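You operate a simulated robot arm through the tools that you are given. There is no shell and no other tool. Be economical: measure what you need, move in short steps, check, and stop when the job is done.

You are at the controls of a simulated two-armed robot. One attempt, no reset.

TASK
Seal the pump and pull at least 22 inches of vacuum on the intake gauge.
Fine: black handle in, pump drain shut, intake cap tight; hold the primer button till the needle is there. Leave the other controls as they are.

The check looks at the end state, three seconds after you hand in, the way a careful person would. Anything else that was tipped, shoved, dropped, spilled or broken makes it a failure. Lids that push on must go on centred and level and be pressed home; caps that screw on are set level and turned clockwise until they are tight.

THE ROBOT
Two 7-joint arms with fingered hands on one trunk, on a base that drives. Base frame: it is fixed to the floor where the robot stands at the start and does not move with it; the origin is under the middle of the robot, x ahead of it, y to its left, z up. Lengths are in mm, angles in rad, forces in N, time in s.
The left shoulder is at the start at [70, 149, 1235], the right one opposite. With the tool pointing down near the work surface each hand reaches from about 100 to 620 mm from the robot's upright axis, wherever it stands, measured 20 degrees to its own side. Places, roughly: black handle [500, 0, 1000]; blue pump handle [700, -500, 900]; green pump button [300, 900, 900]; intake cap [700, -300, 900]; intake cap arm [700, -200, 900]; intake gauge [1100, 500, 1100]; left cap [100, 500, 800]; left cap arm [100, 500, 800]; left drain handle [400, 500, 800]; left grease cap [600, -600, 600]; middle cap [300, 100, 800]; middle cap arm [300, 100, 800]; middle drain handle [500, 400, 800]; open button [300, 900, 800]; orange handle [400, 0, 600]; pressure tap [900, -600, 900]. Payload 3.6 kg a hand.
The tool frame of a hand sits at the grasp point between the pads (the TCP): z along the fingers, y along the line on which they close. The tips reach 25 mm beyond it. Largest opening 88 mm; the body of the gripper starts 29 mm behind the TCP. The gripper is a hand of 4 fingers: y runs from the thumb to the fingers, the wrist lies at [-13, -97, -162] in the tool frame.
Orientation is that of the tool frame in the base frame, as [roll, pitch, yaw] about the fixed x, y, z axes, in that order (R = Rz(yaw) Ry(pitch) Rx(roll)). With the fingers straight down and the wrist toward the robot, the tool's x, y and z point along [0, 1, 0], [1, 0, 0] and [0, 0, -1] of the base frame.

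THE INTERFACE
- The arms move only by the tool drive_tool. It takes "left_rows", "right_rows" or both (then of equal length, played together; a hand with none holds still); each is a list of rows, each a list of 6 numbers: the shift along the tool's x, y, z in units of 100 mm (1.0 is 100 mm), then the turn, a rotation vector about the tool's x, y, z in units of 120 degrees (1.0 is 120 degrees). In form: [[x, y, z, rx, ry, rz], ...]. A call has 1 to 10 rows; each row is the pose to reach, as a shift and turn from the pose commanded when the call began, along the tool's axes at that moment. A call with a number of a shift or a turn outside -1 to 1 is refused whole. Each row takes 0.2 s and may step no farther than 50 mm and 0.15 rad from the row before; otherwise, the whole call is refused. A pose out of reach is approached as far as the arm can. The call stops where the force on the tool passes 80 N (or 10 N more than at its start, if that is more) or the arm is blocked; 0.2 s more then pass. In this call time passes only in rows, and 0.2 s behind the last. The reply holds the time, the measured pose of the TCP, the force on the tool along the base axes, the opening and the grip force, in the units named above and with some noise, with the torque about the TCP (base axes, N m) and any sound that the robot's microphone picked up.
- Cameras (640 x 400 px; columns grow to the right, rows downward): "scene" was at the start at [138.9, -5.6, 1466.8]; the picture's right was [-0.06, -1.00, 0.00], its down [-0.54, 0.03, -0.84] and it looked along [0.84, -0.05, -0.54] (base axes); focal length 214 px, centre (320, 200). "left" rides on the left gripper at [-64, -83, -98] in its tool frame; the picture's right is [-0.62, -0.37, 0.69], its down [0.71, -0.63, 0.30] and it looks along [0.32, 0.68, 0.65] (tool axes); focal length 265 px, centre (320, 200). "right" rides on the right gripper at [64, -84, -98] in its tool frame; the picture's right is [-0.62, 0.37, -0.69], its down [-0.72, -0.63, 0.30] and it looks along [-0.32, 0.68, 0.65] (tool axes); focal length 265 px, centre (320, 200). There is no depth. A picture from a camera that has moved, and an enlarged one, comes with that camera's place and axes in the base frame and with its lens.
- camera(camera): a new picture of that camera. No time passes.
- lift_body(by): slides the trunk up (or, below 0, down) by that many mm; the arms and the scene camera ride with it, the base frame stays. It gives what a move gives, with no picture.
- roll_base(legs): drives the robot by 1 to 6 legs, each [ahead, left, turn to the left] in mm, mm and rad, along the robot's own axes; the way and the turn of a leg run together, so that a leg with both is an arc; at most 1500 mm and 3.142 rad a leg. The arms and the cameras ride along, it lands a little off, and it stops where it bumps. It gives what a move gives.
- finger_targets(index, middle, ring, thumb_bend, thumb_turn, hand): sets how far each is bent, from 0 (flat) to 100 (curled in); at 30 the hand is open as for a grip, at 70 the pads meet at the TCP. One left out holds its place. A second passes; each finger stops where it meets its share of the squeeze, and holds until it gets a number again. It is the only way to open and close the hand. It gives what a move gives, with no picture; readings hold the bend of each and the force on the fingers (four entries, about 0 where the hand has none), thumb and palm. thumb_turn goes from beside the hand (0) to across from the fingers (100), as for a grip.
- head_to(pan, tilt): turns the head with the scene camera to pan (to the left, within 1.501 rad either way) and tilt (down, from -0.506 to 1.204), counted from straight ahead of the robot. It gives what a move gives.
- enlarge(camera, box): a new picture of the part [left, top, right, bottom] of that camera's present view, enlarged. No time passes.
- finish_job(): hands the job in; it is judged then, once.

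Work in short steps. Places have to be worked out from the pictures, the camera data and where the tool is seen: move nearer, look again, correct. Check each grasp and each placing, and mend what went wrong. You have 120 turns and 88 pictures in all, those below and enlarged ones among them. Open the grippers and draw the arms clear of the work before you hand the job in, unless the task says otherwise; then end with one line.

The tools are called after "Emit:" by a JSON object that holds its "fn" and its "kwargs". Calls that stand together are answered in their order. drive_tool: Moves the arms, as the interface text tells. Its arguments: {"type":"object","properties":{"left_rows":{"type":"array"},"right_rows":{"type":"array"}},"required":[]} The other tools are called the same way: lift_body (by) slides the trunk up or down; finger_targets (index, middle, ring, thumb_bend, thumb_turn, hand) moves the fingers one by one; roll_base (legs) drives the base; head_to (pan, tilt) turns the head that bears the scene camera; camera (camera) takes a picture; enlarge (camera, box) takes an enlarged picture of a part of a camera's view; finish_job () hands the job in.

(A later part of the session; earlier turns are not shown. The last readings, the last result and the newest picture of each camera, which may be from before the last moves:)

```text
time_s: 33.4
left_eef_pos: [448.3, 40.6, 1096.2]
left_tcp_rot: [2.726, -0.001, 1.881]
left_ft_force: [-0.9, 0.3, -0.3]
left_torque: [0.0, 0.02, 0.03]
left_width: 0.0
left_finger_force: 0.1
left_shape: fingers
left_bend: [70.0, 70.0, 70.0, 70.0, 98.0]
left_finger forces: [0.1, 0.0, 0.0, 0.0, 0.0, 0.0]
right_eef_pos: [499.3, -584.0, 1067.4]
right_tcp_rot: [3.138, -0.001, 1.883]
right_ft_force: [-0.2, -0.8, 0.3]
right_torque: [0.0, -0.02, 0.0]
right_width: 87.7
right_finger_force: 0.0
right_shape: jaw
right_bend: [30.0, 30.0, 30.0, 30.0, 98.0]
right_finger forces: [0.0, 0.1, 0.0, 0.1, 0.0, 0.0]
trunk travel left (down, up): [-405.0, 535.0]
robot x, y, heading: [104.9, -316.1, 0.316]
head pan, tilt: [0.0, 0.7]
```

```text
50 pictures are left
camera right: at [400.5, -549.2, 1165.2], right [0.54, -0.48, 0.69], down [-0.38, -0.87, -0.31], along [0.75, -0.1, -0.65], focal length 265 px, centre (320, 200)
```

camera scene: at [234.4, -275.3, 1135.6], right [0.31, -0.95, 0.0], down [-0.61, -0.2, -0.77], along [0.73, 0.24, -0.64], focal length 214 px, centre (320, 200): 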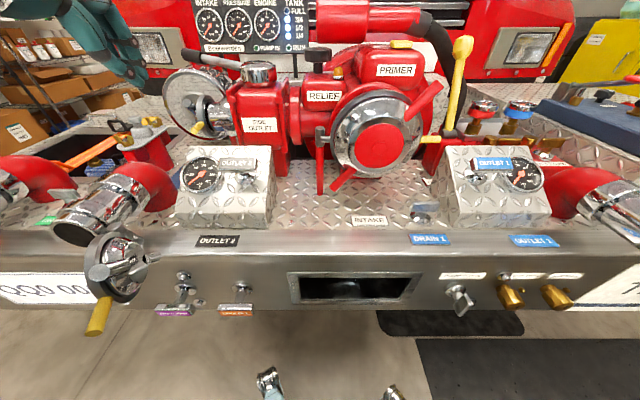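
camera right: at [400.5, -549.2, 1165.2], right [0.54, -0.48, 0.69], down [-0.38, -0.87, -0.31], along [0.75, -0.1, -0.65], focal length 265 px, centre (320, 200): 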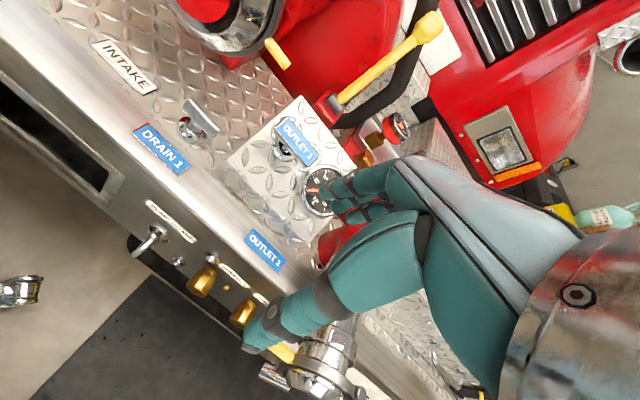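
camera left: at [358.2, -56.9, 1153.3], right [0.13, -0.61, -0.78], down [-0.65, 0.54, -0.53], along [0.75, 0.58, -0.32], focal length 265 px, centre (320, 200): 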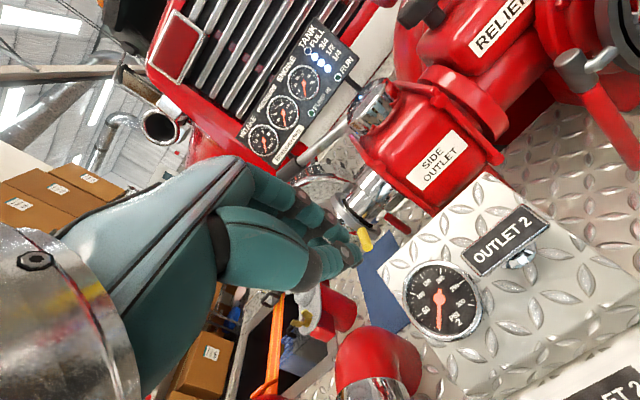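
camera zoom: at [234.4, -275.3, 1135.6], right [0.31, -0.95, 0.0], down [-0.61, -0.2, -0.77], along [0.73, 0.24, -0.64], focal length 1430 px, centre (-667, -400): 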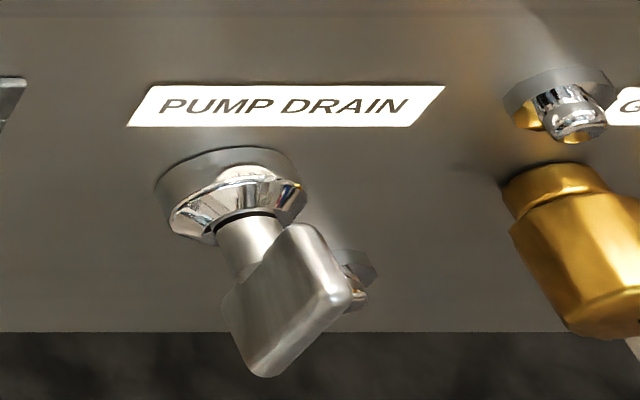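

Both handles now look alike, so the black one is in. The cap's upper lug tip is about (717,-345,1042), the cap centre about (656,-259,944). I turn the right hand to point forward with fingers up.

Emit:
{"fn": "drive_tool", "kwargs": {"right_rows": [[0, 0, 0, -0.063, 0, 0], [0, 0, 0, -0.127, 0, 0], [0, 0, 0, -0.19, 0, 0], [0, 0, 0, -0.254, 0, 0], [0, 0, 0, -0.317, 0, 0], [0, 0, 0, -0.381, 0, 0], [0, 0, 0, -0.444, 0, 0], [0, 0, 0, -0.508, 0, 0], [0, 0, 0, -0.573, 0, 0]]}}

Emit:
{"fn": "drive_tool", "kwargs": {"right_rows": [[0, 0, 0, 0, 0, -0.07], [0, 0, 0, 0, 0, -0.14], [0, 0, 0, 0, 0, -0.21], [0, 0, 0, 0, 0, -0.28], [0, 0, 0, 0, 0, -0.34]]}}

Emit:
{"fn": "camera", "kwargs": {"camera": "scene"}}

```text
time_s: 35.4
left_eef_pos: [450.1, 40.3, 1097.2]
left_tcp_rot: [2.729, 0.0, 1.881]
left_ft_force: [-0.1, -0.4, 0.4]
left_torque: [-0.01, 0.01, -0.01]
left_width: 0.0
left_finger_force: 0.0
left_shape: fingers
left_bend: [70.0, 70.0, 70.0, 70.0, 98.0]
left_finger forces: [0.0, 0.1, 0.0, 0.1, 0.0, 0.0]
right_eef_pos: [515.5, -607.3, 1085.1]
right_tcp_rot: [1.938, 0.0, 1.883]
right_ft_force: [0.1, 0.0, 0.2]
right_torque: [0.02, 0.02, 0.0]
right_width: 87.6
right_finger_force: 0.2
right_shape: jaw
right_bend: [30.0, 30.0, 30.0, 30.0, 98.0]
right_finger forces: [0.0, 0.0, 0.0, 0.0, 0.0, 0.0]
right hand out of reach, approached as far as the arm can: row 8, 9
trunk travel left (down, up): [-405.0, 535.0]
robot x, y, heading: [108.4, -318.8, 0.311]
head pan, tilt: [0.0, 0.7]
```

```text
time_s: 36.6
left_eef_pos: [449.5, 41.0, 1097.4]
left_tcp_rot: [2.728, 0.0, 1.884]
left_ft_force: [-0.2, 0.1, 0.1]
left_torque: [0.0, -0.02, -0.02]
left_width: 0.0
left_finger_force: 0.0
left_shape: fingers
left_bend: [70.0, 70.0, 70.0, 70.0, 98.0]
left_finger forces: [0.0, 0.0, 0.0, 0.0, 0.1, 0.0]
right_eef_pos: [513.9, -606.4, 1084.8]
right_tcp_rot: [2.046, 0.659, 2.188]
right_ft_force: [0.3, -0.6, 0.8]
right_torque: [0.02, 0.01, 0.0]
right_width: 87.8
right_finger_force: 0.1
right_shape: jaw
right_bend: [30.0, 30.0, 30.0, 30.0, 98.0]
right_finger forces: [0.0, 0.1, 0.1, 0.0, 0.0, 0.1]
trunk travel left (down, up): [-405.0, 535.0]
robot x, y, heading: [105.0, -314.9, 0.315]
head pan, tilt: [0.0, 0.7]
```

```text
49 pictures are left
camera scene: at [235.4, -274.5, 1135.4], right [0.31, -0.95, 0.0], down [-0.61, -0.2, -0.76], along [0.73, 0.24, -0.64], focal length 214 px, centre (320, 200)
```

scene: 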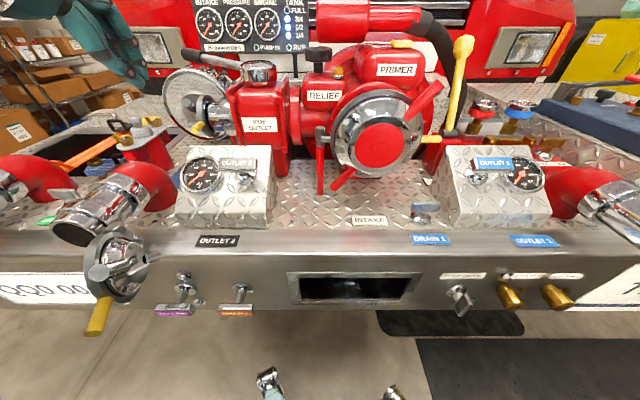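

Hand points forward with fingers up-left. I move toward the upper lug in two stages.

Emit:
{"fn": "drive_tool", "kwargs": {"right_rows": [[0.21, 0.27, 0.3, 0, 0, 0], [0.42, 0.54, 0.6, 0, 0, 0], [0.63, 0.82, 0.91, 0, 0, 0]]}}

Emit:
{"fn": "drive_tool", "kwargs": {"right_rows": [[0.21, 0.27, 0.2, 0, 0, 0], [0.42, 0.54, 0.4, 0, 0, 0], [0.63, 0.82, 0.65, 0, 0, 0]]}}

Emit:
{"fn": "camera", "kwargs": {"camera": "scene"}}

Emit:
{"fn": "camera", "kwargs": {"camera": "right"}}

```text
time_s: 37.4
left_eef_pos: [450.5, 42.5, 1094.8]
left_tcp_rot: [2.727, 0.002, 1.883]
left_ft_force: [0.0, 0.4, 0.9]
left_torque: [-0.01, -0.01, -0.02]
left_width: 0.2
left_finger_force: 0.1
left_shape: fingers
left_bend: [70.0, 70.0, 70.0, 70.0, 98.0]
left_finger forces: [0.0, 0.1, 0.0, 0.0, 0.0, 0.0]
right_eef_pos: [571.3, -480.5, 1072.6]
right_tcp_rot: [2.044, 0.656, 2.187]
right_ft_force: [0.5, 0.5, -0.4]
right_torque: [0.0, 0.04, 0.01]
right_width: 87.5
right_finger_force: 0.0
right_shape: jaw
right_bend: [30.0, 30.0, 30.0, 30.0, 98.0]
right_finger forces: [0.1, 0.1, 0.0, 0.0, 0.0, 0.0]
trunk travel left (down, up): [-405.0, 535.0]
robot x, y, heading: [108.9, -313.7, 0.313]
head pan, tilt: [0.0, 0.7]
```

```text
time_s: 38.2
left_eef_pos: [453.0, 42.9, 1095.3]
left_tcp_rot: [2.73, 0.001, 1.881]
left_ft_force: [-0.1, 0.3, 0.6]
left_torque: [-0.01, 0.0, -0.02]
left_width: 0.0
left_finger_force: 0.1
left_shape: fingers
left_bend: [70.0, 70.0, 70.0, 70.0, 98.0]
left_finger forces: [0.0, 0.0, 0.0, 0.0, 0.0, 0.0]
right_eef_pos: [606.8, -363.2, 1068.1]
right_tcp_rot: [2.047, 0.655, 2.185]
right_ft_force: [-0.4, -0.2, 0.2]
right_torque: [0.01, -0.02, 0.01]
right_width: 87.7
right_finger_force: 0.1
right_shape: jaw
right_bend: [30.0, 30.0, 30.0, 30.0, 98.0]
right_finger forces: [0.1, 0.0, 0.0, 0.0, 0.0, 0.0]
trunk travel left (down, up): [-405.0, 535.0]
robot x, y, heading: [105.8, -315.9, 0.314]
head pan, tilt: [0.0, 0.7]
```

```text
48 pictures are left
camera scene: at [237.2, -273.2, 1135.1], right [0.31, -0.95, 0.0], down [-0.61, -0.2, -0.76], along [0.73, 0.23, -0.65], focal length 214 px, centre (320, 200)
```

scene: 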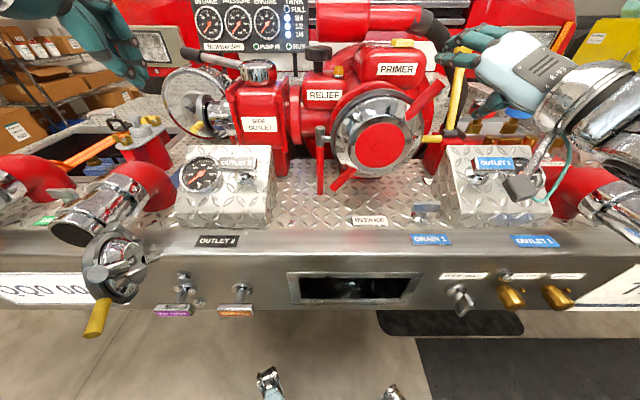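

```text
47 pictures are left
camera right: at [484.5, -409.6, 1006.8], right [-0.31, -0.34, 0.89], down [0.56, -0.82, -0.12], along [0.77, 0.46, 0.44], focal length 265 px, centre (320, 200)
```

right: 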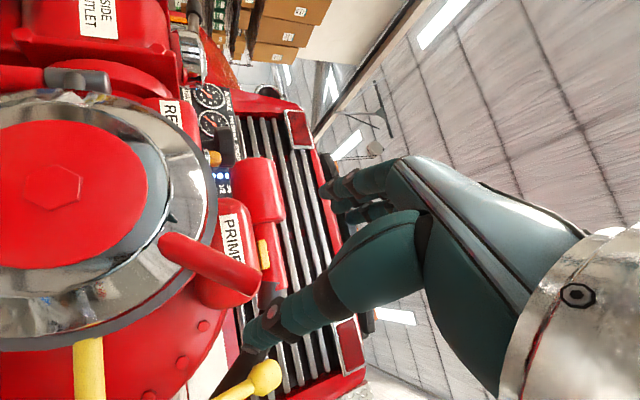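

The lug lies straight ahead along the tool axis (~110 mm). I advance with the hand open so the lug enters between fingers and thumb.

Emit:
{"fn": "drive_tool", "kwargs": {"right_rows": [[0.02, 0, 0.3, 0, 0, 0], [0.05, -0.02, 0.6, 0, 0, 0], [0.08, -0.03, 0.9, 0, 0, 0]]}}

Emit:
{"fn": "enlarge", "kwargs": {"camera": "scene", "box": [340, 20, 500, 120]}}

Emit:
{"fn": "camera", "kwargs": {"camera": "right"}}

```text
time_s: 39.0
left_eef_pos: [451.1, 40.8, 1094.8]
left_tcp_rot: [2.73, 0.0, 1.881]
left_ft_force: [1.3, -0.3, 0.1]
left_torque: [0.01, 0.01, 0.03]
left_width: 0.3
left_finger_force: 0.0
left_shape: fingers
left_bend: [70.0, 70.0, 70.0, 70.0, 98.0]
left_finger forces: [0.0, 0.1, 0.1, 0.0, 0.0, 0.0]
right_eef_pos: [682.8, -336.6, 1028.3]
right_tcp_rot: [2.045, 0.656, 2.185]
right_ft_force: [0.2, -0.3, 0.5]
right_torque: [-0.02, 0.01, 0.02]
right_width: 88.0
right_finger_force: 0.1
right_shape: jaw
right_bend: [30.0, 30.0, 30.0, 30.0, 98.0]
right_finger forces: [0.1, 0.0, 0.1, 0.1, 0.0, 0.1]
trunk travel left (down, up): [-405.0, 535.0]
robot x, y, heading: [106.4, -318.5, 0.316]
head pan, tilt: [0.0, 0.7]
```

```text
4.00 times, centred on (420, 70) of scene
camera zoom: at [236.7, -274.3, 1135.3], right [0.31, -0.95, 0.0], down [-0.61, -0.2, -0.76], along [0.73, 0.24, -0.65], focal length 858 px, centre (-80, 720)
```

zoom: 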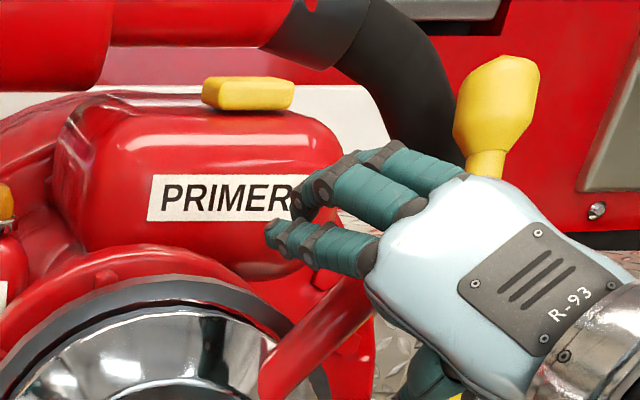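

```text
45 pictures are left
camera right: at [560.5, -382.0, 966.6], right [-0.31, -0.34, 0.89], down [0.56, -0.82, -0.12], along [0.77, 0.46, 0.44], focal length 265 px, centre (320, 200)
```

right: 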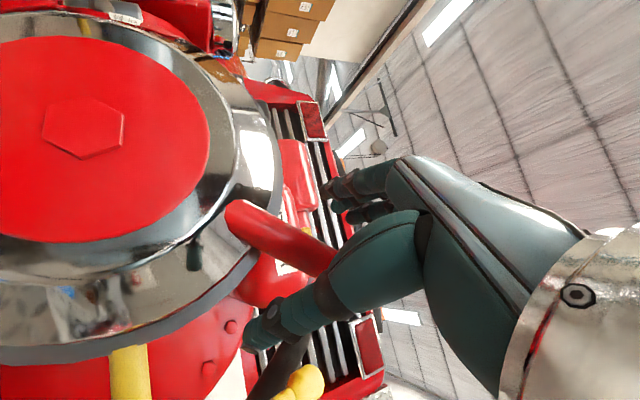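

The lug is between thumb and fingers. I advance 18 mm more and close.

Emit:
{"fn": "drive_tool", "kwargs": {"right_rows": [[0, 0, 0.1, 0, 0, 0], [0, 0, 0.18, 0, 0, 0]]}}

Emit:
{"fn": "finger_targets", "kwargs": {"hand": "right", "index": 65, "middle": 65, "ring": 65, "thumb_bend": 65}}

Emit:
{"fn": "enlarge", "kwargs": {"camera": "scene", "box": [340, 20, 500, 120]}}

Emit:
{"fn": "camera", "kwargs": {"camera": "right"}}

```text
time_s: 39.6
left_eef_pos: [450.5, 42.3, 1096.3]
left_tcp_rot: [2.729, 0.002, 1.882]
left_ft_force: [-0.2, 0.0, 0.2]
left_torque: [0.01, -0.02, 0.03]
left_width: 0.2
left_finger_force: 0.1
left_shape: fingers
left_bend: [70.0, 70.0, 70.0, 70.0, 98.0]
left_finger forces: [0.1, 0.1, 0.0, 0.0, 0.0, 0.0]
right_eef_pos: [697.6, -332.0, 1021.2]
right_tcp_rot: [2.046, 0.656, 2.186]
right_ft_force: [-0.2, 0.1, 0.0]
right_torque: [0.02, -0.02, -0.02]
right_width: 87.7
right_finger_force: 0.1
right_shape: jaw
right_bend: [30.0, 30.0, 30.0, 30.0, 98.0]
right_finger forces: [0.0, 0.1, 0.0, 0.0, 0.0, 0.0]
trunk travel left (down, up): [-405.0, 535.0]
robot x, y, heading: [108.4, -318.0, 0.314]
head pan, tilt: [0.0, 0.7]
```

```text
time_s: 40.6
left_eef_pos: [450.9, 40.4, 1095.8]
left_tcp_rot: [2.728, 0.002, 1.883]
left_ft_force: [-0.2, 0.9, 0.8]
left_torque: [-0.02, -0.03, -0.01]
left_width: 0.2
left_finger_force: 0.0
left_shape: fingers
left_bend: [70.0, 70.0, 70.0, 70.0, 98.0]
left_finger forces: [0.0, 0.1, 0.1, 0.0, 0.1, 0.1]
right_eef_pos: [697.6, -330.5, 1021.8]
right_tcp_rot: [2.044, 0.655, 2.184]
right_ft_force: [1.8, 1.4, 0.9]
right_torque: [-0.03, 0.02, -0.02]
right_width: 12.0
right_finger_force: 1.1
right_shape: fingers
right_bend: [63.0, 65.0, 64.0, 64.0, 98.0]
right_finger forces: [1.6, 0.0, 0.4, 0.0, 0.4, 0.0]
trunk travel left (down, up): [-405.0, 535.0]
robot x, y, heading: [106.9, -316.4, 0.314]
head pan, tilt: [0.0, 0.7]
```

```text
4.00 times, centred on (420, 70) of scene
camera zoom: at [235.4, -274.3, 1135.4], right [0.31, -0.95, 0.0], down [-0.61, -0.2, -0.76], along [0.73, 0.24, -0.64], focal length 858 px, centre (-80, 720)
```

zoom: 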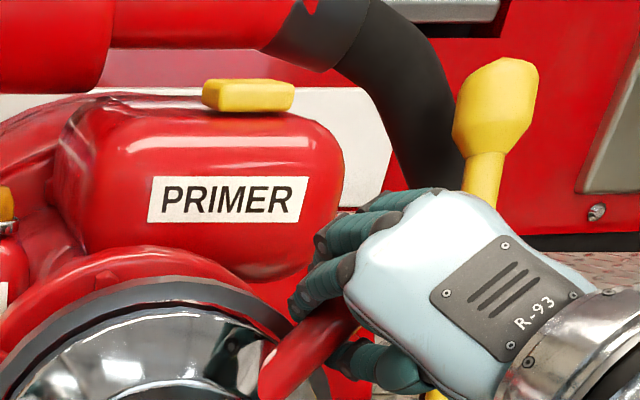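

```text
43 pictures are left
camera right: at [575.3, -377.2, 960.1], right [-0.31, -0.34, 0.89], down [0.56, -0.82, -0.12], along [0.77, 0.46, 0.44], focal length 265 px, centre (320, 200)
```

right: 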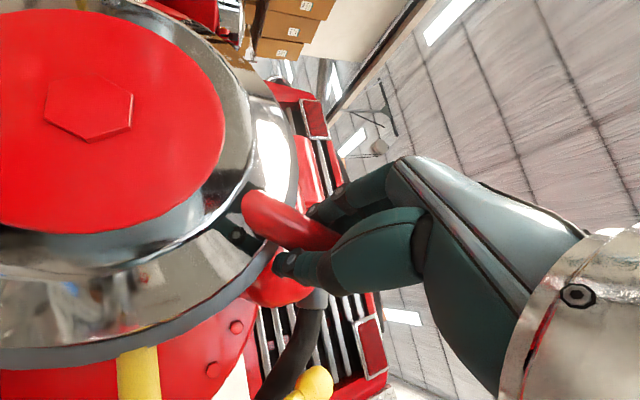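

The hand has the lug caged. I sweep it clockwise about the cap axis in 7.5° rows.

Emit:
{"fn": "drive_tool", "kwargs": {"right_rows": [[-0.002, -0.141, 0.04, -0.0151, 0.0168, 0.0583], [0.015, -0.279, 0.084, -0.0302, 0.0336, 0.1166], [0.049, -0.413, 0.132, -0.0453, 0.0504, 0.1749], [0.102, -0.541, 0.182, -0.0604, 0.0672, 0.2332]]}}

Emit:
{"fn": "enlarge", "kwargs": {"camera": "scene", "box": [300, 60, 492, 180]}}

```text
time_s: 41.6
left_eef_pos: [446.3, 44.7, 1097.7]
left_tcp_rot: [2.724, 0.005, 1.884]
left_ft_force: [-0.1, -0.9, 0.3]
left_torque: [0.03, 0.01, -0.02]
left_width: 0.1
left_finger_force: 0.1
left_shape: fingers
left_bend: [70.0, 70.0, 70.0, 70.0, 98.0]
left_finger forces: [0.0, 0.0, 0.0, 0.1, 0.0, 0.0]
right_eef_pos: [701.6, -353.9, 977.3]
right_tcp_rot: [1.878, 0.157, 2.124]
right_ft_force: [5.6, 11.4, 22.0]
right_torque: [-0.31, -0.26, 0.19]
right_width: 17.9
right_finger_force: 12.3
right_shape: fingers
right_bend: [57.0, 61.0, 54.0, 65.0, 98.0]
right_finger forces: [7.2, 4.3, 13.7, 0.0, 0.1, 0.0]
trunk travel left (down, up): [-405.0, 535.0]
robot x, y, heading: [106.1, -316.1, 0.315]
head pan, tilt: [0.0, 0.7]
```

```text
3.33 times, centred on (396, 120) of scene
camera zoom: at [232.6, -270.9, 1136.1], right [0.31, -0.95, 0.0], down [-0.61, -0.2, -0.77], along [0.73, 0.23, -0.64], focal length 715 px, centre (67, 467)
```

zoom: 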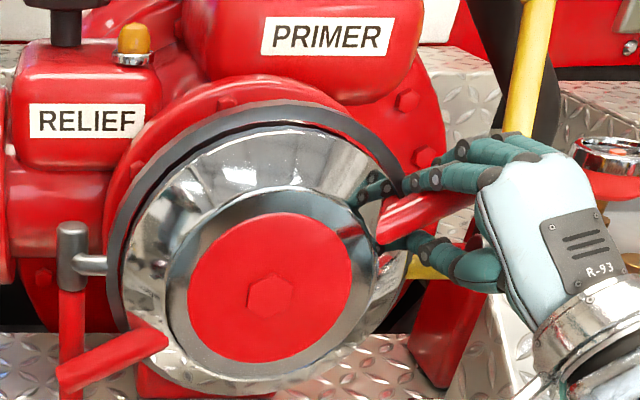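

The cap turns at ~25 N. I continue 15° while watching the yellow rod and the lower-left lug.

Emit:
{"fn": "drive_tool", "kwargs": {"right_rows": [[-0.002, -0.141, 0.03, -0.015, 0.016, 0.0585], [0.015, -0.281, 0.07, -0.03, 0.032, 0.117]]}}

Emit:
{"fn": "enlarge", "kwargs": {"camera": "scene", "box": [300, 60, 492, 180]}}

Emit:
{"fn": "camera", "kwargs": {"camera": "right"}}

```text
time_s: 42.2
left_eef_pos: [450.2, 46.3, 1094.7]
left_tcp_rot: [2.73, 0.005, 1.882]
left_ft_force: [0.7, -0.9, 0.6]
left_torque: [0.0, 0.01, 0.02]
left_width: 0.0
left_finger_force: 0.0
left_shape: fingers
left_bend: [70.0, 70.0, 70.0, 70.0, 98.0]
left_finger forces: [0.0, 0.1, 0.0, 0.0, 0.1, 0.1]
right_eef_pos: [695.6, -353.5, 971.1]
right_tcp_rot: [1.773, -0.03, 2.139]
right_ft_force: [16.3, 33.3, 44.6]
right_torque: [-1.54, -0.5, 0.59]
right_width: 22.0
right_finger_force: 31.0
right_shape: fingers
right_bend: [54.0, 55.0, 43.0, 65.0, 100.0]
right_finger forces: [10.7, 15.4, 30.9, 0.0, 4.7, 0.0]
trunk travel left (down, up): [-405.0, 535.0]
robot x, y, heading: [101.6, -317.8, 0.315]
head pan, tilt: [0.0, 0.7]
stopped in row 2 (right hand): the force on the tool passed its limit at 89 N (the readings are from after the stop); the commanded pose is now the measured one
```

```text
3.33 times, centred on (396, 120) of scene
camera zoom: at [235.2, -269.4, 1135.3], right [0.31, -0.95, 0.0], down [-0.61, -0.2, -0.76], along [0.73, 0.23, -0.65], focal length 715 px, centre (67, 467)
```

zoom: 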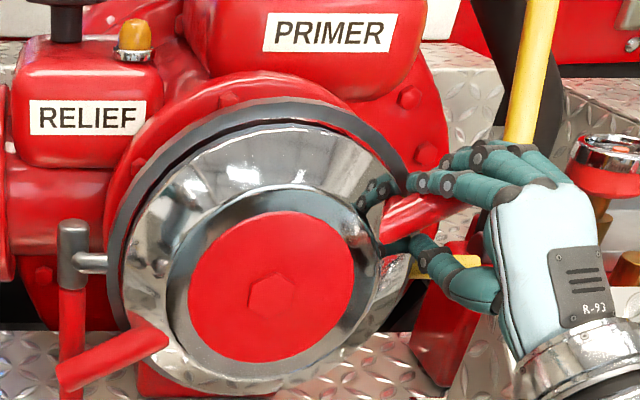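

```text
40 pictures are left
camera right: at [563.2, -359.5, 911.9], right [-0.17, -0.86, 0.48], down [0.52, -0.49, -0.7], along [0.84, 0.13, 0.53], focal length 265 px, centre (320, 200)
```

right: 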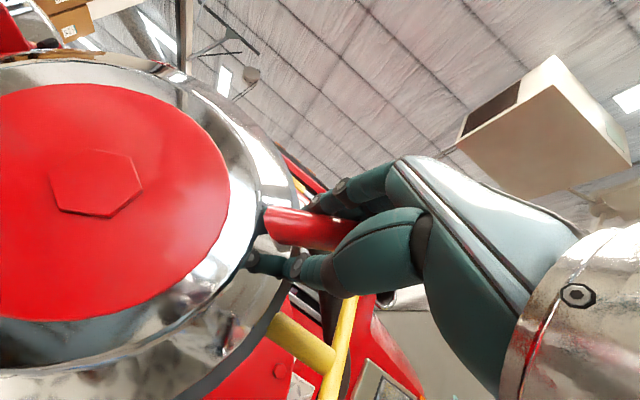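

The force hit the limit with the cap stationary: either tight, or the left lug is touching the hanging red rod. I move the left hand rightward to view that spot.

Emit:
{"fn": "drive_tool", "kwargs": {"left_rows": [[-0.3, 0, 0, 0, 0, 0], [-0.6, 0, 0, 0, 0, 0], [-0.9, 0, 0, 0, 0, 0]]}}

Emit:
{"fn": "camera", "kwargs": {"camera": "left"}}

```text
time_s: 43.0
left_eef_pos: [473.9, -39.1, 1096.9]
left_tcp_rot: [2.724, 0.006, 1.883]
left_ft_force: [0.0, 1.1, 0.5]
left_torque: [0.03, 0.0, -0.01]
left_width: 0.2
left_finger_force: 0.1
left_shape: fingers
left_bend: [70.0, 70.0, 70.0, 70.0, 98.0]
left_finger forces: [0.1, 0.0, 0.0, 0.1, 0.1, 0.0]
right_eef_pos: [692.0, -353.7, 971.2]
right_tcp_rot: [1.776, -0.032, 2.143]
right_ft_force: [8.3, 22.8, 41.4]
right_torque: [-1.34, -0.58, 0.38]
right_width: 22.0
right_finger_force: 28.5
right_shape: fingers
right_bend: [53.0, 55.0, 42.0, 65.0, 100.0]
right_finger forces: [9.1, 13.0, 28.5, 0.0, 6.5, 0.0]
trunk travel left (down, up): [-405.0, 535.0]
robot x, y, heading: [107.9, -315.5, 0.313]
head pan, tilt: [0.0, 0.7]
```

```text
39 pictures are left
camera left: at [382.7, -136.5, 1153.1], right [0.14, -0.61, -0.78], down [-0.65, 0.54, -0.54], along [0.75, 0.58, -0.32], focal length 265 px, centre (320, 200)
```

left: 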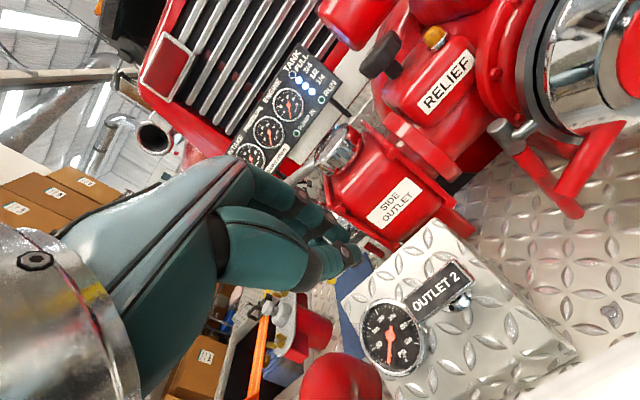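

Emit:
{"fn": "enlarge", "kwargs": {"camera": "left", "box": [480, 60, 640, 230]}}

```text
2.35 times, centred on (560, 145) of left
camera zoom: at [382.7, -136.5, 1153.1], right [0.14, -0.61, -0.78], down [-0.65, 0.54, -0.54], along [0.75, 0.58, -0.32], focal length 624 px, centre (-245, 329)
```

zoom: 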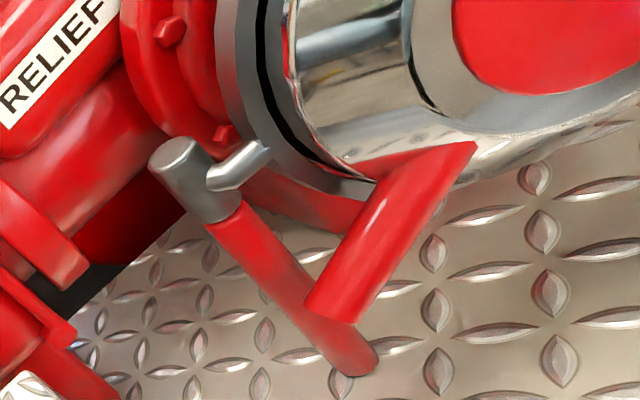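

Triangulation puts the lug tip ~45 mm in front of the rod, so no contact there; the cap resisted ~9 N m and is tight. I open the right hand and withdraw straight back.

Emit:
{"fn": "finger_targets", "kwargs": {"hand": "right", "index": 30, "middle": 30, "ring": 30, "thumb_bend": 30}}

Emit:
{"fn": "drive_tool", "kwargs": {"right_rows": [[0, 0, -0.3, 0, 0, 0], [0, 0, -0.65, 0, 0, 0], [0, 0, -1.0, 0, 0, 0]]}}

Emit:
{"fn": "enlarge", "kwargs": {"camera": "scene", "box": [300, 60, 492, 180]}}

```text
time_s: 44.0
left_eef_pos: [476.0, -42.7, 1096.4]
left_tcp_rot: [2.726, 0.003, 1.881]
left_ft_force: [0.0, 0.0, -0.3]
left_torque: [0.04, 0.0, 0.0]
left_width: 0.0
left_finger_force: 0.1
left_shape: fingers
left_bend: [70.0, 70.0, 70.0, 70.0, 98.0]
left_finger forces: [0.0, 0.1, 0.0, 0.0, 0.0, 0.1]
right_eef_pos: [697.6, -357.3, 963.1]
right_tcp_rot: [1.798, -0.042, 2.128]
right_ft_force: [-6.5, 11.4, 5.0]
right_torque: [-0.67, -0.36, 0.04]
right_width: 84.8
right_finger_force: 6.6
right_shape: fingers
right_bend: [30.0, 31.0, 27.0, 30.0, 98.0]
right_finger forces: [0.0, 0.0, 12.9, 0.0, 0.0, 0.0]
trunk travel left (down, up): [-405.0, 535.0]
robot x, y, heading: [106.8, -311.6, 0.311]
head pan, tilt: [0.0, 0.7]
```

```text
time_s: 44.8
left_eef_pos: [477.4, -43.7, 1096.7]
left_tcp_rot: [2.727, 0.001, 1.882]
left_ft_force: [0.0, 0.4, 0.5]
left_torque: [0.03, 0.02, -0.02]
left_width: 0.2
left_finger_force: 0.0
left_shape: fingers
left_bend: [70.0, 70.0, 70.0, 70.0, 98.0]
left_finger forces: [0.0, 0.0, 0.0, 0.1, 0.1, 0.1]
right_eef_pos: [633.3, -413.9, 984.4]
right_tcp_rot: [1.799, -0.046, 2.127]
right_ft_force: [0.5, 0.1, 0.3]
right_torque: [0.02, -0.01, -0.03]
right_width: 84.8
right_finger_force: 0.0
right_shape: fingers
right_bend: [30.0, 30.0, 30.0, 30.0, 98.0]
right_finger forces: [0.0, 0.0, 0.0, 0.0, 0.1, 0.0]
right hand out of reach, approached as far as the arm can: row 3
trunk travel left (down, up): [-405.0, 535.0]
robot x, y, heading: [108.4, -316.2, 0.314]
head pan, tilt: [0.0, 0.7]
```

```text
3.33 times, centred on (396, 120) of scene
camera zoom: at [235.3, -275.1, 1135.4], right [0.31, -0.95, 0.0], down [-0.61, -0.2, -0.77], along [0.73, 0.24, -0.64], focal length 715 px, centre (67, 467)
```

zoom: 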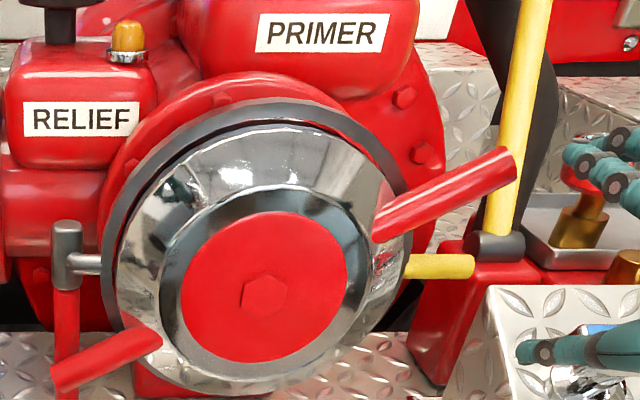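

Gap has closed; cap seated. Next the pump drain at (556,-527,623): I back off, shift right, and lower the trunk for a comfortable reach.

Emit:
{"fn": "roll_base", "kwargs": {"legs": [[-220, 0, 0], [0, -150, 0]]}}

Emit:
{"fn": "lift_body", "kwargs": {"by": -250}}

Emit:
{"fn": "head_to", "kwargs": {"pan": -0.2, "tilt": 0.4}}

Emit:
{"fn": "camera", "kwargs": {"camera": "scene"}}

```text
time_s: 50.4
left_eef_pos: [314.1, -252.9, 1096.3]
left_tcp_rot: [2.727, 0.002, 1.881]
left_ft_force: [1.0, 0.7, 0.2]
left_torque: [-0.01, -0.03, -0.01]
left_width: 0.0
left_finger_force: 0.2
left_shape: fingers
left_bend: [70.0, 70.0, 70.0, 70.0, 98.0]
left_finger forces: [0.0, 0.0, 0.0, 0.0, 0.0, 0.1]
right_eef_pos: [469.5, -622.3, 986.1]
right_tcp_rot: [1.797, -0.045, 2.129]
right_ft_force: [-0.5, 0.0, -0.2]
right_torque: [-0.05, 0.0, 0.01]
right_width: 84.9
right_finger_force: 0.1
right_shape: fingers
right_bend: [30.0, 30.0, 30.0, 30.0, 98.0]
right_finger forces: [0.0, 0.1, 0.0, 0.1, 0.0, 0.0]
trunk travel left (down, up): [-405.0, 535.0]
robot x, y, heading: [-54.6, -527.9, 0.315]
head pan, tilt: [0.0, 0.7]
```

```text
time_s: 52.9
left_eef_pos: [314.4, -251.8, 847.4]
left_tcp_rot: [2.727, 0.001, 1.884]
left_ft_force: [0.0, -0.3, -0.4]
left_torque: [0.01, 0.0, 0.02]
left_width: 0.1
left_finger_force: 0.1
left_shape: fingers
left_bend: [70.0, 70.0, 70.0, 70.0, 98.0]
left_finger forces: [0.0, 0.1, 0.1, 0.1, 0.0, 0.0]
right_eef_pos: [469.2, -622.7, 735.8]
right_tcp_rot: [1.796, -0.045, 2.128]
right_ft_force: [-0.5, 0.2, 0.1]
right_torque: [-0.03, 0.0, 0.01]
right_width: 84.8
right_finger_force: 0.1
right_shape: fingers
right_bend: [30.0, 30.0, 30.0, 30.0, 98.0]
right_finger forces: [0.0, 0.0, 0.0, 0.1, 0.0, 0.0]
trunk travel left (down, up): [-155.0, 785.0]
robot x, y, heading: [-55.1, -528.1, 0.314]
head pan, tilt: [0.0, 0.7]
```

```text
time_s: 53.7
left_eef_pos: [314.1, -252.3, 846.1]
left_tcp_rot: [2.728, 0.002, 1.883]
left_ft_force: [-0.2, -0.8, 0.1]
left_torque: [-0.01, -0.02, -0.03]
left_width: 0.0
left_finger_force: 0.1
left_shape: fingers
left_bend: [70.0, 70.0, 70.0, 70.0, 98.0]
left_finger forces: [0.0, 0.0, 0.0, 0.1, 0.0, 0.0]
right_eef_pos: [470.7, -622.4, 735.8]
right_tcp_rot: [1.798, -0.045, 2.128]
right_ft_force: [0.1, -0.1, -0.3]
right_torque: [0.02, 0.0, -0.02]
right_width: 84.8
right_finger_force: 0.1
right_shape: fingers
right_bend: [30.0, 30.0, 30.0, 30.0, 98.0]
right_finger forces: [0.0, 0.0, 0.0, 0.0, 0.0, 0.1]
trunk travel left (down, up): [-155.0, 785.0]
robot x, y, heading: [-55.8, -527.1, 0.317]
head pan, tilt: [-0.201, 0.4]
```

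```text
36 pictures are left
camera scene: at [84.2, -501.5, 912.2], right [0.12, -0.99, 0.0], down [-0.39, -0.04, -0.92], along [0.91, 0.11, -0.39], focal length 214 px, centre (320, 200)
```

scene: 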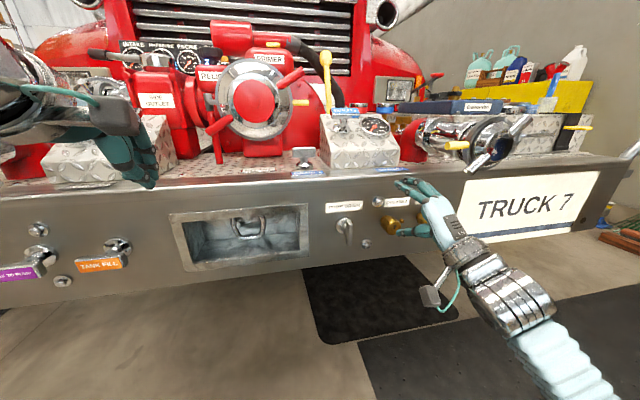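

Emit:
{"fn": "enlarge", "kwargs": {"camera": "scene", "box": [316, 195, 380, 255]}}

Emit:
{"fn": "enlarge", "kwargs": {"camera": "scene", "box": [10, 210, 140, 295]}}

```text
6.67 times, centred on (348, 225) of scene
camera zoom: at [84.2, -501.5, 912.2], right [0.12, -0.99, 0.0], down [-0.39, -0.04, -0.92], along [0.91, 0.11, -0.39], focal length 1430 px, centre (133, 33)
```

zoom: 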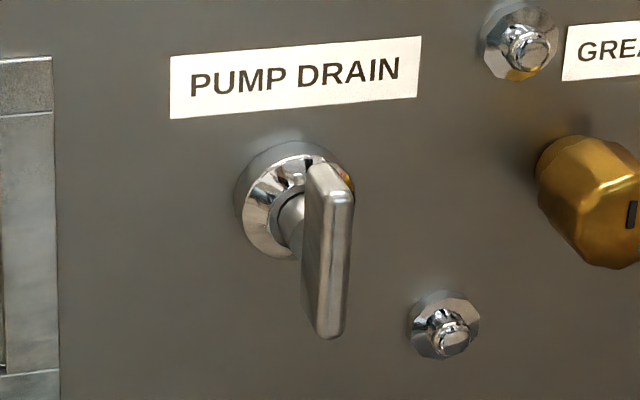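

```text
4.71 times, centred on (75, 252) of scene
camera zoom: at [84.2, -501.5, 912.2], right [0.12, -0.99, 0.0], down [-0.39, -0.04, -0.92], along [0.91, 0.11, -0.39], focal length 1009 px, centre (1473, -47)
```

zoom: 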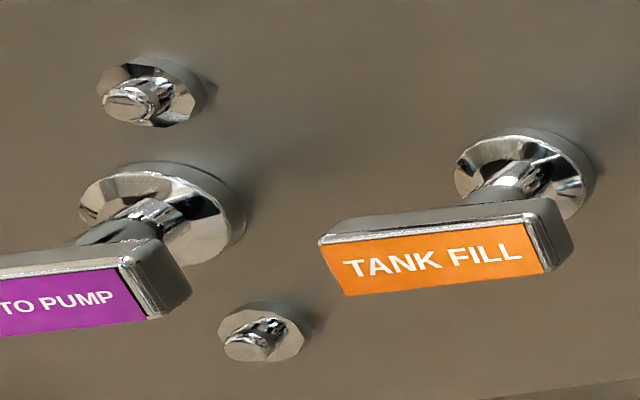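

Blade is vertical, centre about (545,-520,635), ~37 mm proud of the face. I roll the right hand so fingers/thumb straddle it sideways, moving to 70 mm in front of it.

Emit:
{"fn": "drive_tool", "kwargs": {"right_rows": [[0.06, -0.09, 0.07, 0.0005, -0.0162, -0.0675], [0.12, -0.18, 0.14, 0.001, -0.0324, -0.135], [0.18, -0.27, 0.21, 0.0015, -0.0486, -0.2025], [0.24, -0.36, 0.28, 0.002, -0.0648, -0.27], [0.3, -0.45, 0.35, 0.0025, -0.081, -0.3375], [0.36, -0.54, 0.42, 0.003, -0.0972, -0.405], [0.42, -0.63, 0.49, 0.0035, -0.1134, -0.4725], [0.48, -0.72, 0.56, 0.004, -0.1296, -0.54], [0.54, -0.81, 0.63, 0.0045, -0.1458, -0.6075], [0.6, -0.9, 0.7, 0.005, -0.162, -0.675]]}}

Emit:
{"fn": "drive_tool", "kwargs": {"right_rows": [[0, 0, 0, 0.0005, -0.018, -0.075]]}}

Emit:
{"fn": "camera", "kwargs": {"camera": "scene"}}

Emit:
{"fn": "camera", "kwargs": {"camera": "right"}}

```text
time_s: 55.9
left_eef_pos: [313.5, -251.3, 846.4]
left_tcp_rot: [2.727, 0.003, 1.883]
left_ft_force: [0.2, 0.0, 1.4]
left_torque: [-0.02, -0.02, 0.01]
left_width: 0.1
left_finger_force: 0.0
left_shape: fingers
left_bend: [70.0, 70.0, 70.0, 70.0, 98.0]
left_finger forces: [0.0, 0.0, 0.0, 0.0, 0.0, 0.0]
right_eef_pos: [476.1, -542.4, 634.3]
right_tcp_rot: [1.795, 1.411, 2.112]
right_ft_force: [-0.2, 0.1, -0.1]
right_torque: [0.0, 0.0, 0.01]
right_width: 84.7
right_finger_force: 0.1
right_shape: fingers
right_bend: [30.0, 30.0, 30.0, 30.0, 98.0]
right_finger forces: [0.0, 0.1, 0.0, 0.0, 0.0, 0.0]
trunk travel left (down, up): [-155.0, 785.0]
robot x, y, heading: [-56.3, -527.7, 0.318]
head pan, tilt: [-0.201, 0.4]
```

```text
refused: row 1 steps farther than a row can; nothing moved
```

```text
33 pictures are left
camera scene: at [84.2, -501.4, 912.3], right [0.11, -0.99, 0.0], down [-0.39, -0.04, -0.92], along [0.92, 0.11, -0.39], focal length 214 px, centre (320, 200)
```

scene: 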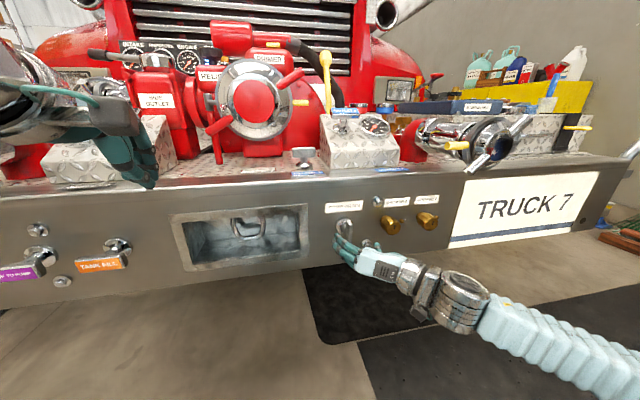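

```text
32 pictures are left
camera right: at [403.3, -642.7, 561.9], right [-0.72, 0.04, 0.69], down [0.54, -0.59, 0.6], along [0.44, 0.8, 0.4], focal length 265 px, centre (320, 200)
```

right: 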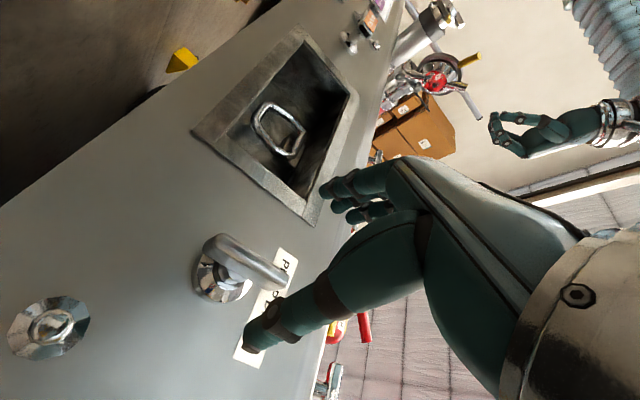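

Blade sits exactly ahead at about (545,-520,628). I finish the roll and advance 58 mm.

Emit:
{"fn": "drive_tool", "kwargs": {"right_rows": [[0, 0, 0.1, 0.0003, -0.009, -0.038], [0.02, 0, 0.2, 0.0005, -0.018, -0.075], [0.04, 0, 0.4, 0.0005, -0.018, -0.075], [0.06, 0, 0.58, 0.0005, -0.018, -0.075]]}}

Emit:
{"fn": "camera", "kwargs": {"camera": "right"}}

Emit:
{"fn": "enlarge", "kwargs": {"camera": "scene", "box": [300, 190, 420, 265]}}

```text
time_s: 56.9
left_eef_pos: [313.7, -251.6, 847.7]
left_tcp_rot: [2.728, 0.002, 1.882]
left_ft_force: [0.2, 0.2, -0.5]
left_torque: [0.0, 0.01, 0.01]
left_width: 0.0
left_finger_force: 0.0
left_shape: fingers
left_bend: [70.0, 70.0, 70.0, 70.0, 98.0]
left_finger forces: [0.0, 0.0, 0.1, 0.0, 0.1, 0.1]
right_eef_pos: [532.5, -524.3, 625.9]
right_tcp_rot: [-0.352, 1.569, -0.036]
right_ft_force: [0.4, 0.6, -0.5]
right_torque: [0.01, 0.02, -0.03]
right_width: 84.7
right_finger_force: 0.1
right_shape: fingers
right_bend: [30.0, 30.0, 30.0, 30.0, 98.0]
right_finger forces: [0.1, 0.1, 0.0, 0.1, 0.0, 0.0]
trunk travel left (down, up): [-155.0, 785.0]
robot x, y, heading: [-57.9, -523.9, 0.319]
head pan, tilt: [-0.201, 0.4]
```

```text
31 pictures are left
camera right: at [463.8, -633.6, 561.8], right [-0.77, 0.13, 0.62], down [0.48, -0.5, 0.72], along [0.41, 0.85, 0.33], focal length 265 px, centre (320, 200)
```

right: 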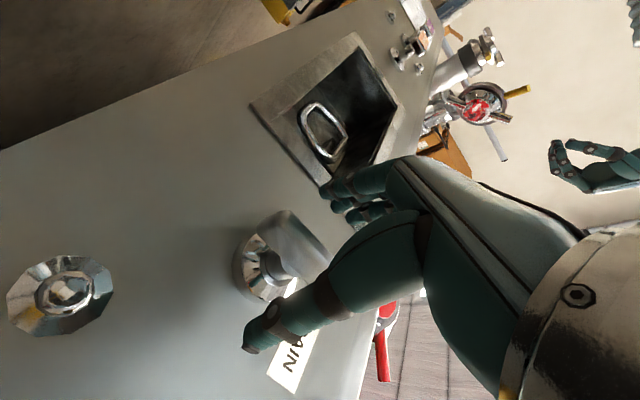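

```text
5.33 times, centred on (360, 228) of scene
camera zoom: at [84.3, -501.5, 912.3], right [0.11, -0.99, 0.0], down [-0.39, -0.04, -0.92], along [0.92, 0.11, -0.39], focal length 1144 px, centre (107, 53)
```

zoom: 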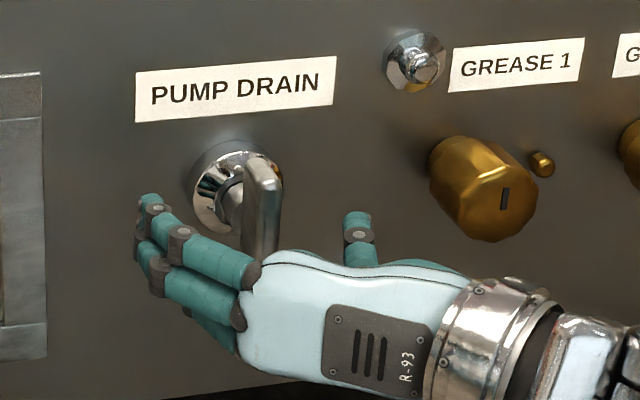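

The blade is between fingers and thumb. I close the hand on it.

Emit:
{"fn": "finger_targets", "kwargs": {"hand": "right", "index": 70, "middle": 70, "ring": 70, "thumb_bend": 70}}

Emit:
{"fn": "enlarge", "kwargs": {"camera": "scene", "box": [300, 190, 420, 265]}}

Emit:
{"fn": "camera", "kwargs": {"camera": "right"}}

```text
time_s: 57.9
left_eef_pos: [314.6, -252.6, 846.3]
left_tcp_rot: [2.729, 0.002, 1.883]
left_ft_force: [-1.0, -0.4, -0.3]
left_torque: [0.03, -0.02, 0.02]
left_width: 0.3
left_finger_force: 0.1
left_shape: fingers
left_bend: [70.0, 70.0, 70.0, 70.0, 98.0]
left_finger forces: [0.1, 0.0, 0.1, 0.0, 0.0, 0.0]
right_eef_pos: [530.9, -523.8, 626.8]
right_tcp_rot: [-0.033, 1.569, 0.283]
right_ft_force: [1.1, 2.2, 0.8]
right_torque: [-0.03, -0.03, 0.05]
right_width: 6.9
right_finger_force: 3.5
right_shape: fingers
right_bend: [67.0, 68.0, 68.0, 65.0, 97.0]
right_finger forces: [1.6, 1.4, 0.9, 0.0, 2.8, 0.0]
trunk travel left (down, up): [-155.0, 785.0]
robot x, y, heading: [-54.3, -527.2, 0.315]
head pan, tilt: [-0.201, 0.4]
```

```text
5.33 times, centred on (360, 228) of scene
camera zoom: at [84.3, -501.4, 912.3], right [0.11, -0.99, 0.0], down [-0.39, -0.04, -0.92], along [0.92, 0.11, -0.39], focal length 1144 px, centre (107, 53)
```

zoom: 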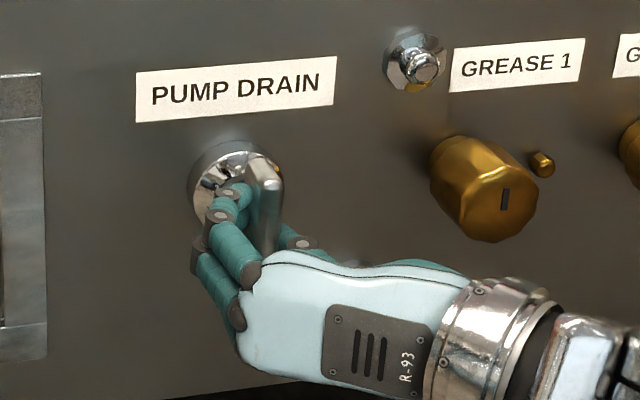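

```text
28 pictures are left
camera right: at [463.5, -633.2, 562.0], right [-0.77, 0.13, 0.62], down [0.48, -0.51, 0.71], along [0.41, 0.85, 0.33], focal length 265 px, centre (320, 200)
```

right: 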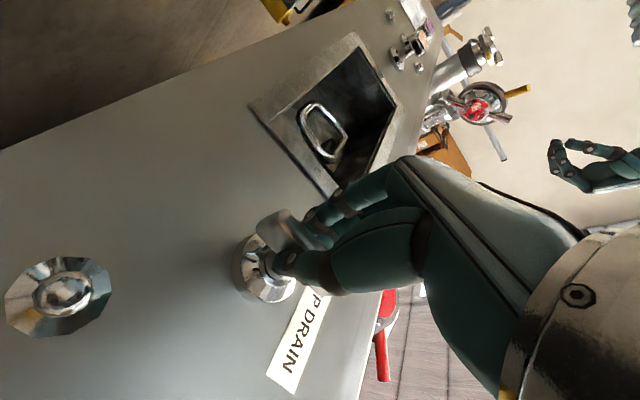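

Grip is firm on the blade near its axis. I turn clockwise 30° to feel it.

Emit:
{"fn": "drive_tool", "kwargs": {"right_rows": [[0, 0, 0, 0, 0, 0.0625], [0, 0, 0, 0, 0, 0.125], [0, 0, 0, 0, 0, 0.1875], [0, 0, 0, 0, 0, 0.25]]}}

Emit:
{"fn": "enlarge", "kwargs": {"camera": "scene", "box": [300, 190, 420, 265]}}

```text
time_s: 58.9
left_eef_pos: [313.2, -251.5, 845.5]
left_tcp_rot: [2.728, 0.002, 1.883]
left_ft_force: [-0.6, -0.2, 0.4]
left_torque: [0.0, 0.01, 0.0]
left_width: 0.1
left_finger_force: 0.0
left_shape: fingers
left_bend: [70.0, 70.0, 70.0, 70.0, 98.0]
left_finger forces: [0.1, 0.0, 0.0, 0.1, 0.0, 0.0]
right_eef_pos: [529.9, -522.9, 627.4]
right_tcp_rot: [1.564, 1.043, 1.883]
right_ft_force: [0.9, 4.3, 1.7]
right_torque: [-0.08, -0.04, 0.07]
right_width: 6.2
right_finger_force: 4.0
right_shape: fingers
right_bend: [67.0, 68.0, 68.0, 66.0, 97.0]
right_finger forces: [2.2, 2.3, 1.9, 0.0, 2.2, 0.1]
trunk travel left (down, up): [-155.0, 785.0]
robot x, y, heading: [-55.9, -525.3, 0.313]
head pan, tilt: [-0.201, 0.4]
```

```text
5.33 times, centred on (360, 228) of scene
camera zoom: at [84.1, -501.2, 912.4], right [0.11, -0.99, 0.0], down [-0.39, -0.04, -0.92], along [0.92, 0.11, -0.39], focal length 1144 px, centre (107, 53)
```

zoom: 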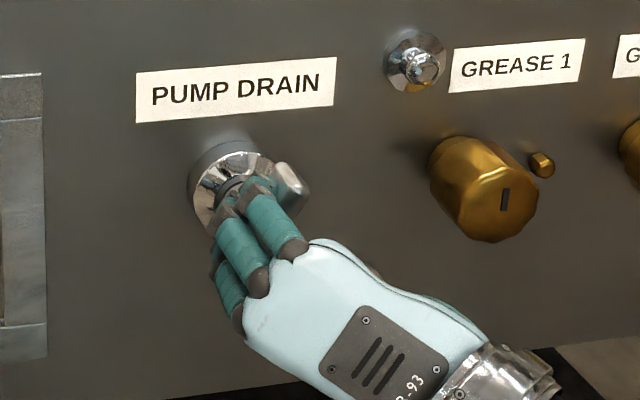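

It turns easily. I continue to 90°.

Emit:
{"fn": "drive_tool", "kwargs": {"right_rows": [[0, 0, 0, 0, 0, 0.0625], [0, 0, 0, 0, 0, 0.125], [0, 0, 0, 0, 0, 0.1875], [0, 0, 0, 0, 0, 0.25], [0, 0, 0, 0, 0, 0.3125], [0, 0, 0, 0, 0, 0.375], [0, 0, 0, 0, 0, 0.4375], [0, 0, 0, 0, 0, 0.5]]}}

Emit:
{"fn": "enlarge", "kwargs": {"camera": "scene", "box": [300, 190, 420, 265]}}

```text
time_s: 60.7
left_eef_pos: [312.6, -250.2, 847.1]
left_tcp_rot: [2.725, 0.003, 1.884]
left_ft_force: [0.2, -0.6, 0.2]
left_torque: [-0.03, -0.03, 0.0]
left_width: 0.0
left_finger_force: 0.0
left_shape: fingers
left_bend: [70.0, 70.0, 70.0, 70.0, 98.0]
left_finger forces: [0.0, 0.0, 0.0, 0.0, 0.0, 0.1]
right_eef_pos: [529.9, -520.6, 629.1]
right_tcp_rot: [1.566, -0.002, 1.885]
right_ft_force: [0.6, 3.0, 9.0]
right_torque: [-0.08, -0.18, 0.08]
right_width: 6.2
right_finger_force: 5.7
right_shape: fingers
right_bend: [65.0, 66.0, 66.0, 68.0, 97.0]
right_finger forces: [3.2, 3.9, 3.7, 0.0, 1.3, 0.0]
trunk travel left (down, up): [-155.0, 785.0]
robot x, y, heading: [-56.0, -522.0, 0.316]
head pan, tilt: [-0.201, 0.4]
```

```text
5.33 times, centred on (360, 228) of scene
camera zoom: at [83.2, -501.3, 912.5], right [0.11, -0.99, 0.0], down [-0.39, -0.04, -0.92], along [0.92, 0.11, -0.39], focal length 1144 px, centre (107, 53)
```

zoom: 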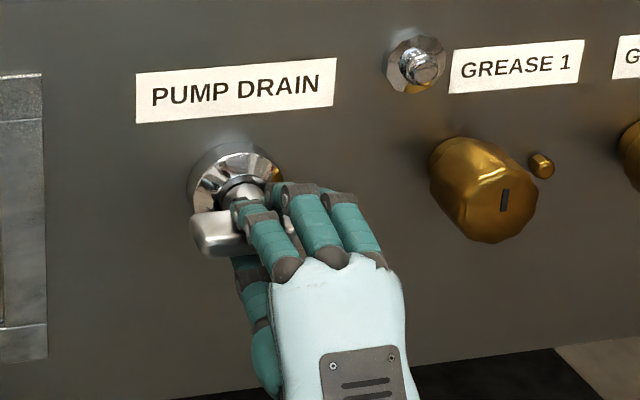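

The blade is horizontal. I probe 8° further for an end stop.

Emit:
{"fn": "drive_tool", "kwargs": {"right_rows": [[0, 0, 0, 0, 0, 0.033], [0, 0, 0, 0, 0, 0.067]]}}

Emit:
{"fn": "enlarge", "kwargs": {"camera": "scene", "box": [300, 190, 420, 265]}}

```text
time_s: 61.3
left_eef_pos: [313.2, -251.2, 847.1]
left_tcp_rot: [2.727, 0.003, 1.885]
left_ft_force: [0.1, 1.1, -0.2]
left_torque: [0.0, -0.03, -0.01]
left_width: 0.0
left_finger_force: 0.1
left_shape: fingers
left_bend: [70.0, 70.0, 70.0, 70.0, 98.0]
left_finger forces: [0.0, 0.0, 0.0, 0.0, 0.0, 0.0]
right_eef_pos: [530.3, -524.3, 626.2]
right_tcp_rot: [1.562, -0.063, 1.89]
right_ft_force: [-3.9, 13.4, 13.7]
right_torque: [-0.22, -0.38, 0.23]
right_width: 6.3
right_finger_force: 8.1
right_shape: fingers
right_bend: [65.0, 65.0, 64.0, 68.0, 97.0]
right_finger forces: [4.0, 5.2, 5.9, 0.0, 1.1, 0.0]
trunk travel left (down, up): [-155.0, 785.0]
robot x, y, heading: [-54.6, -527.5, 0.313]
head pan, tilt: [-0.201, 0.4]
```

```text
5.33 times, centred on (360, 228) of scene
camera zoom: at [82.2, -500.3, 912.7], right [0.11, -0.99, 0.0], down [-0.38, -0.05, -0.92], along [0.92, 0.1, -0.39], focal length 1144 px, centre (107, 53)
```

zoom: 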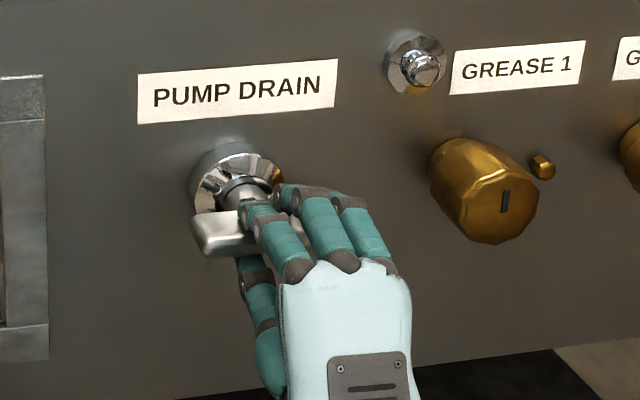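

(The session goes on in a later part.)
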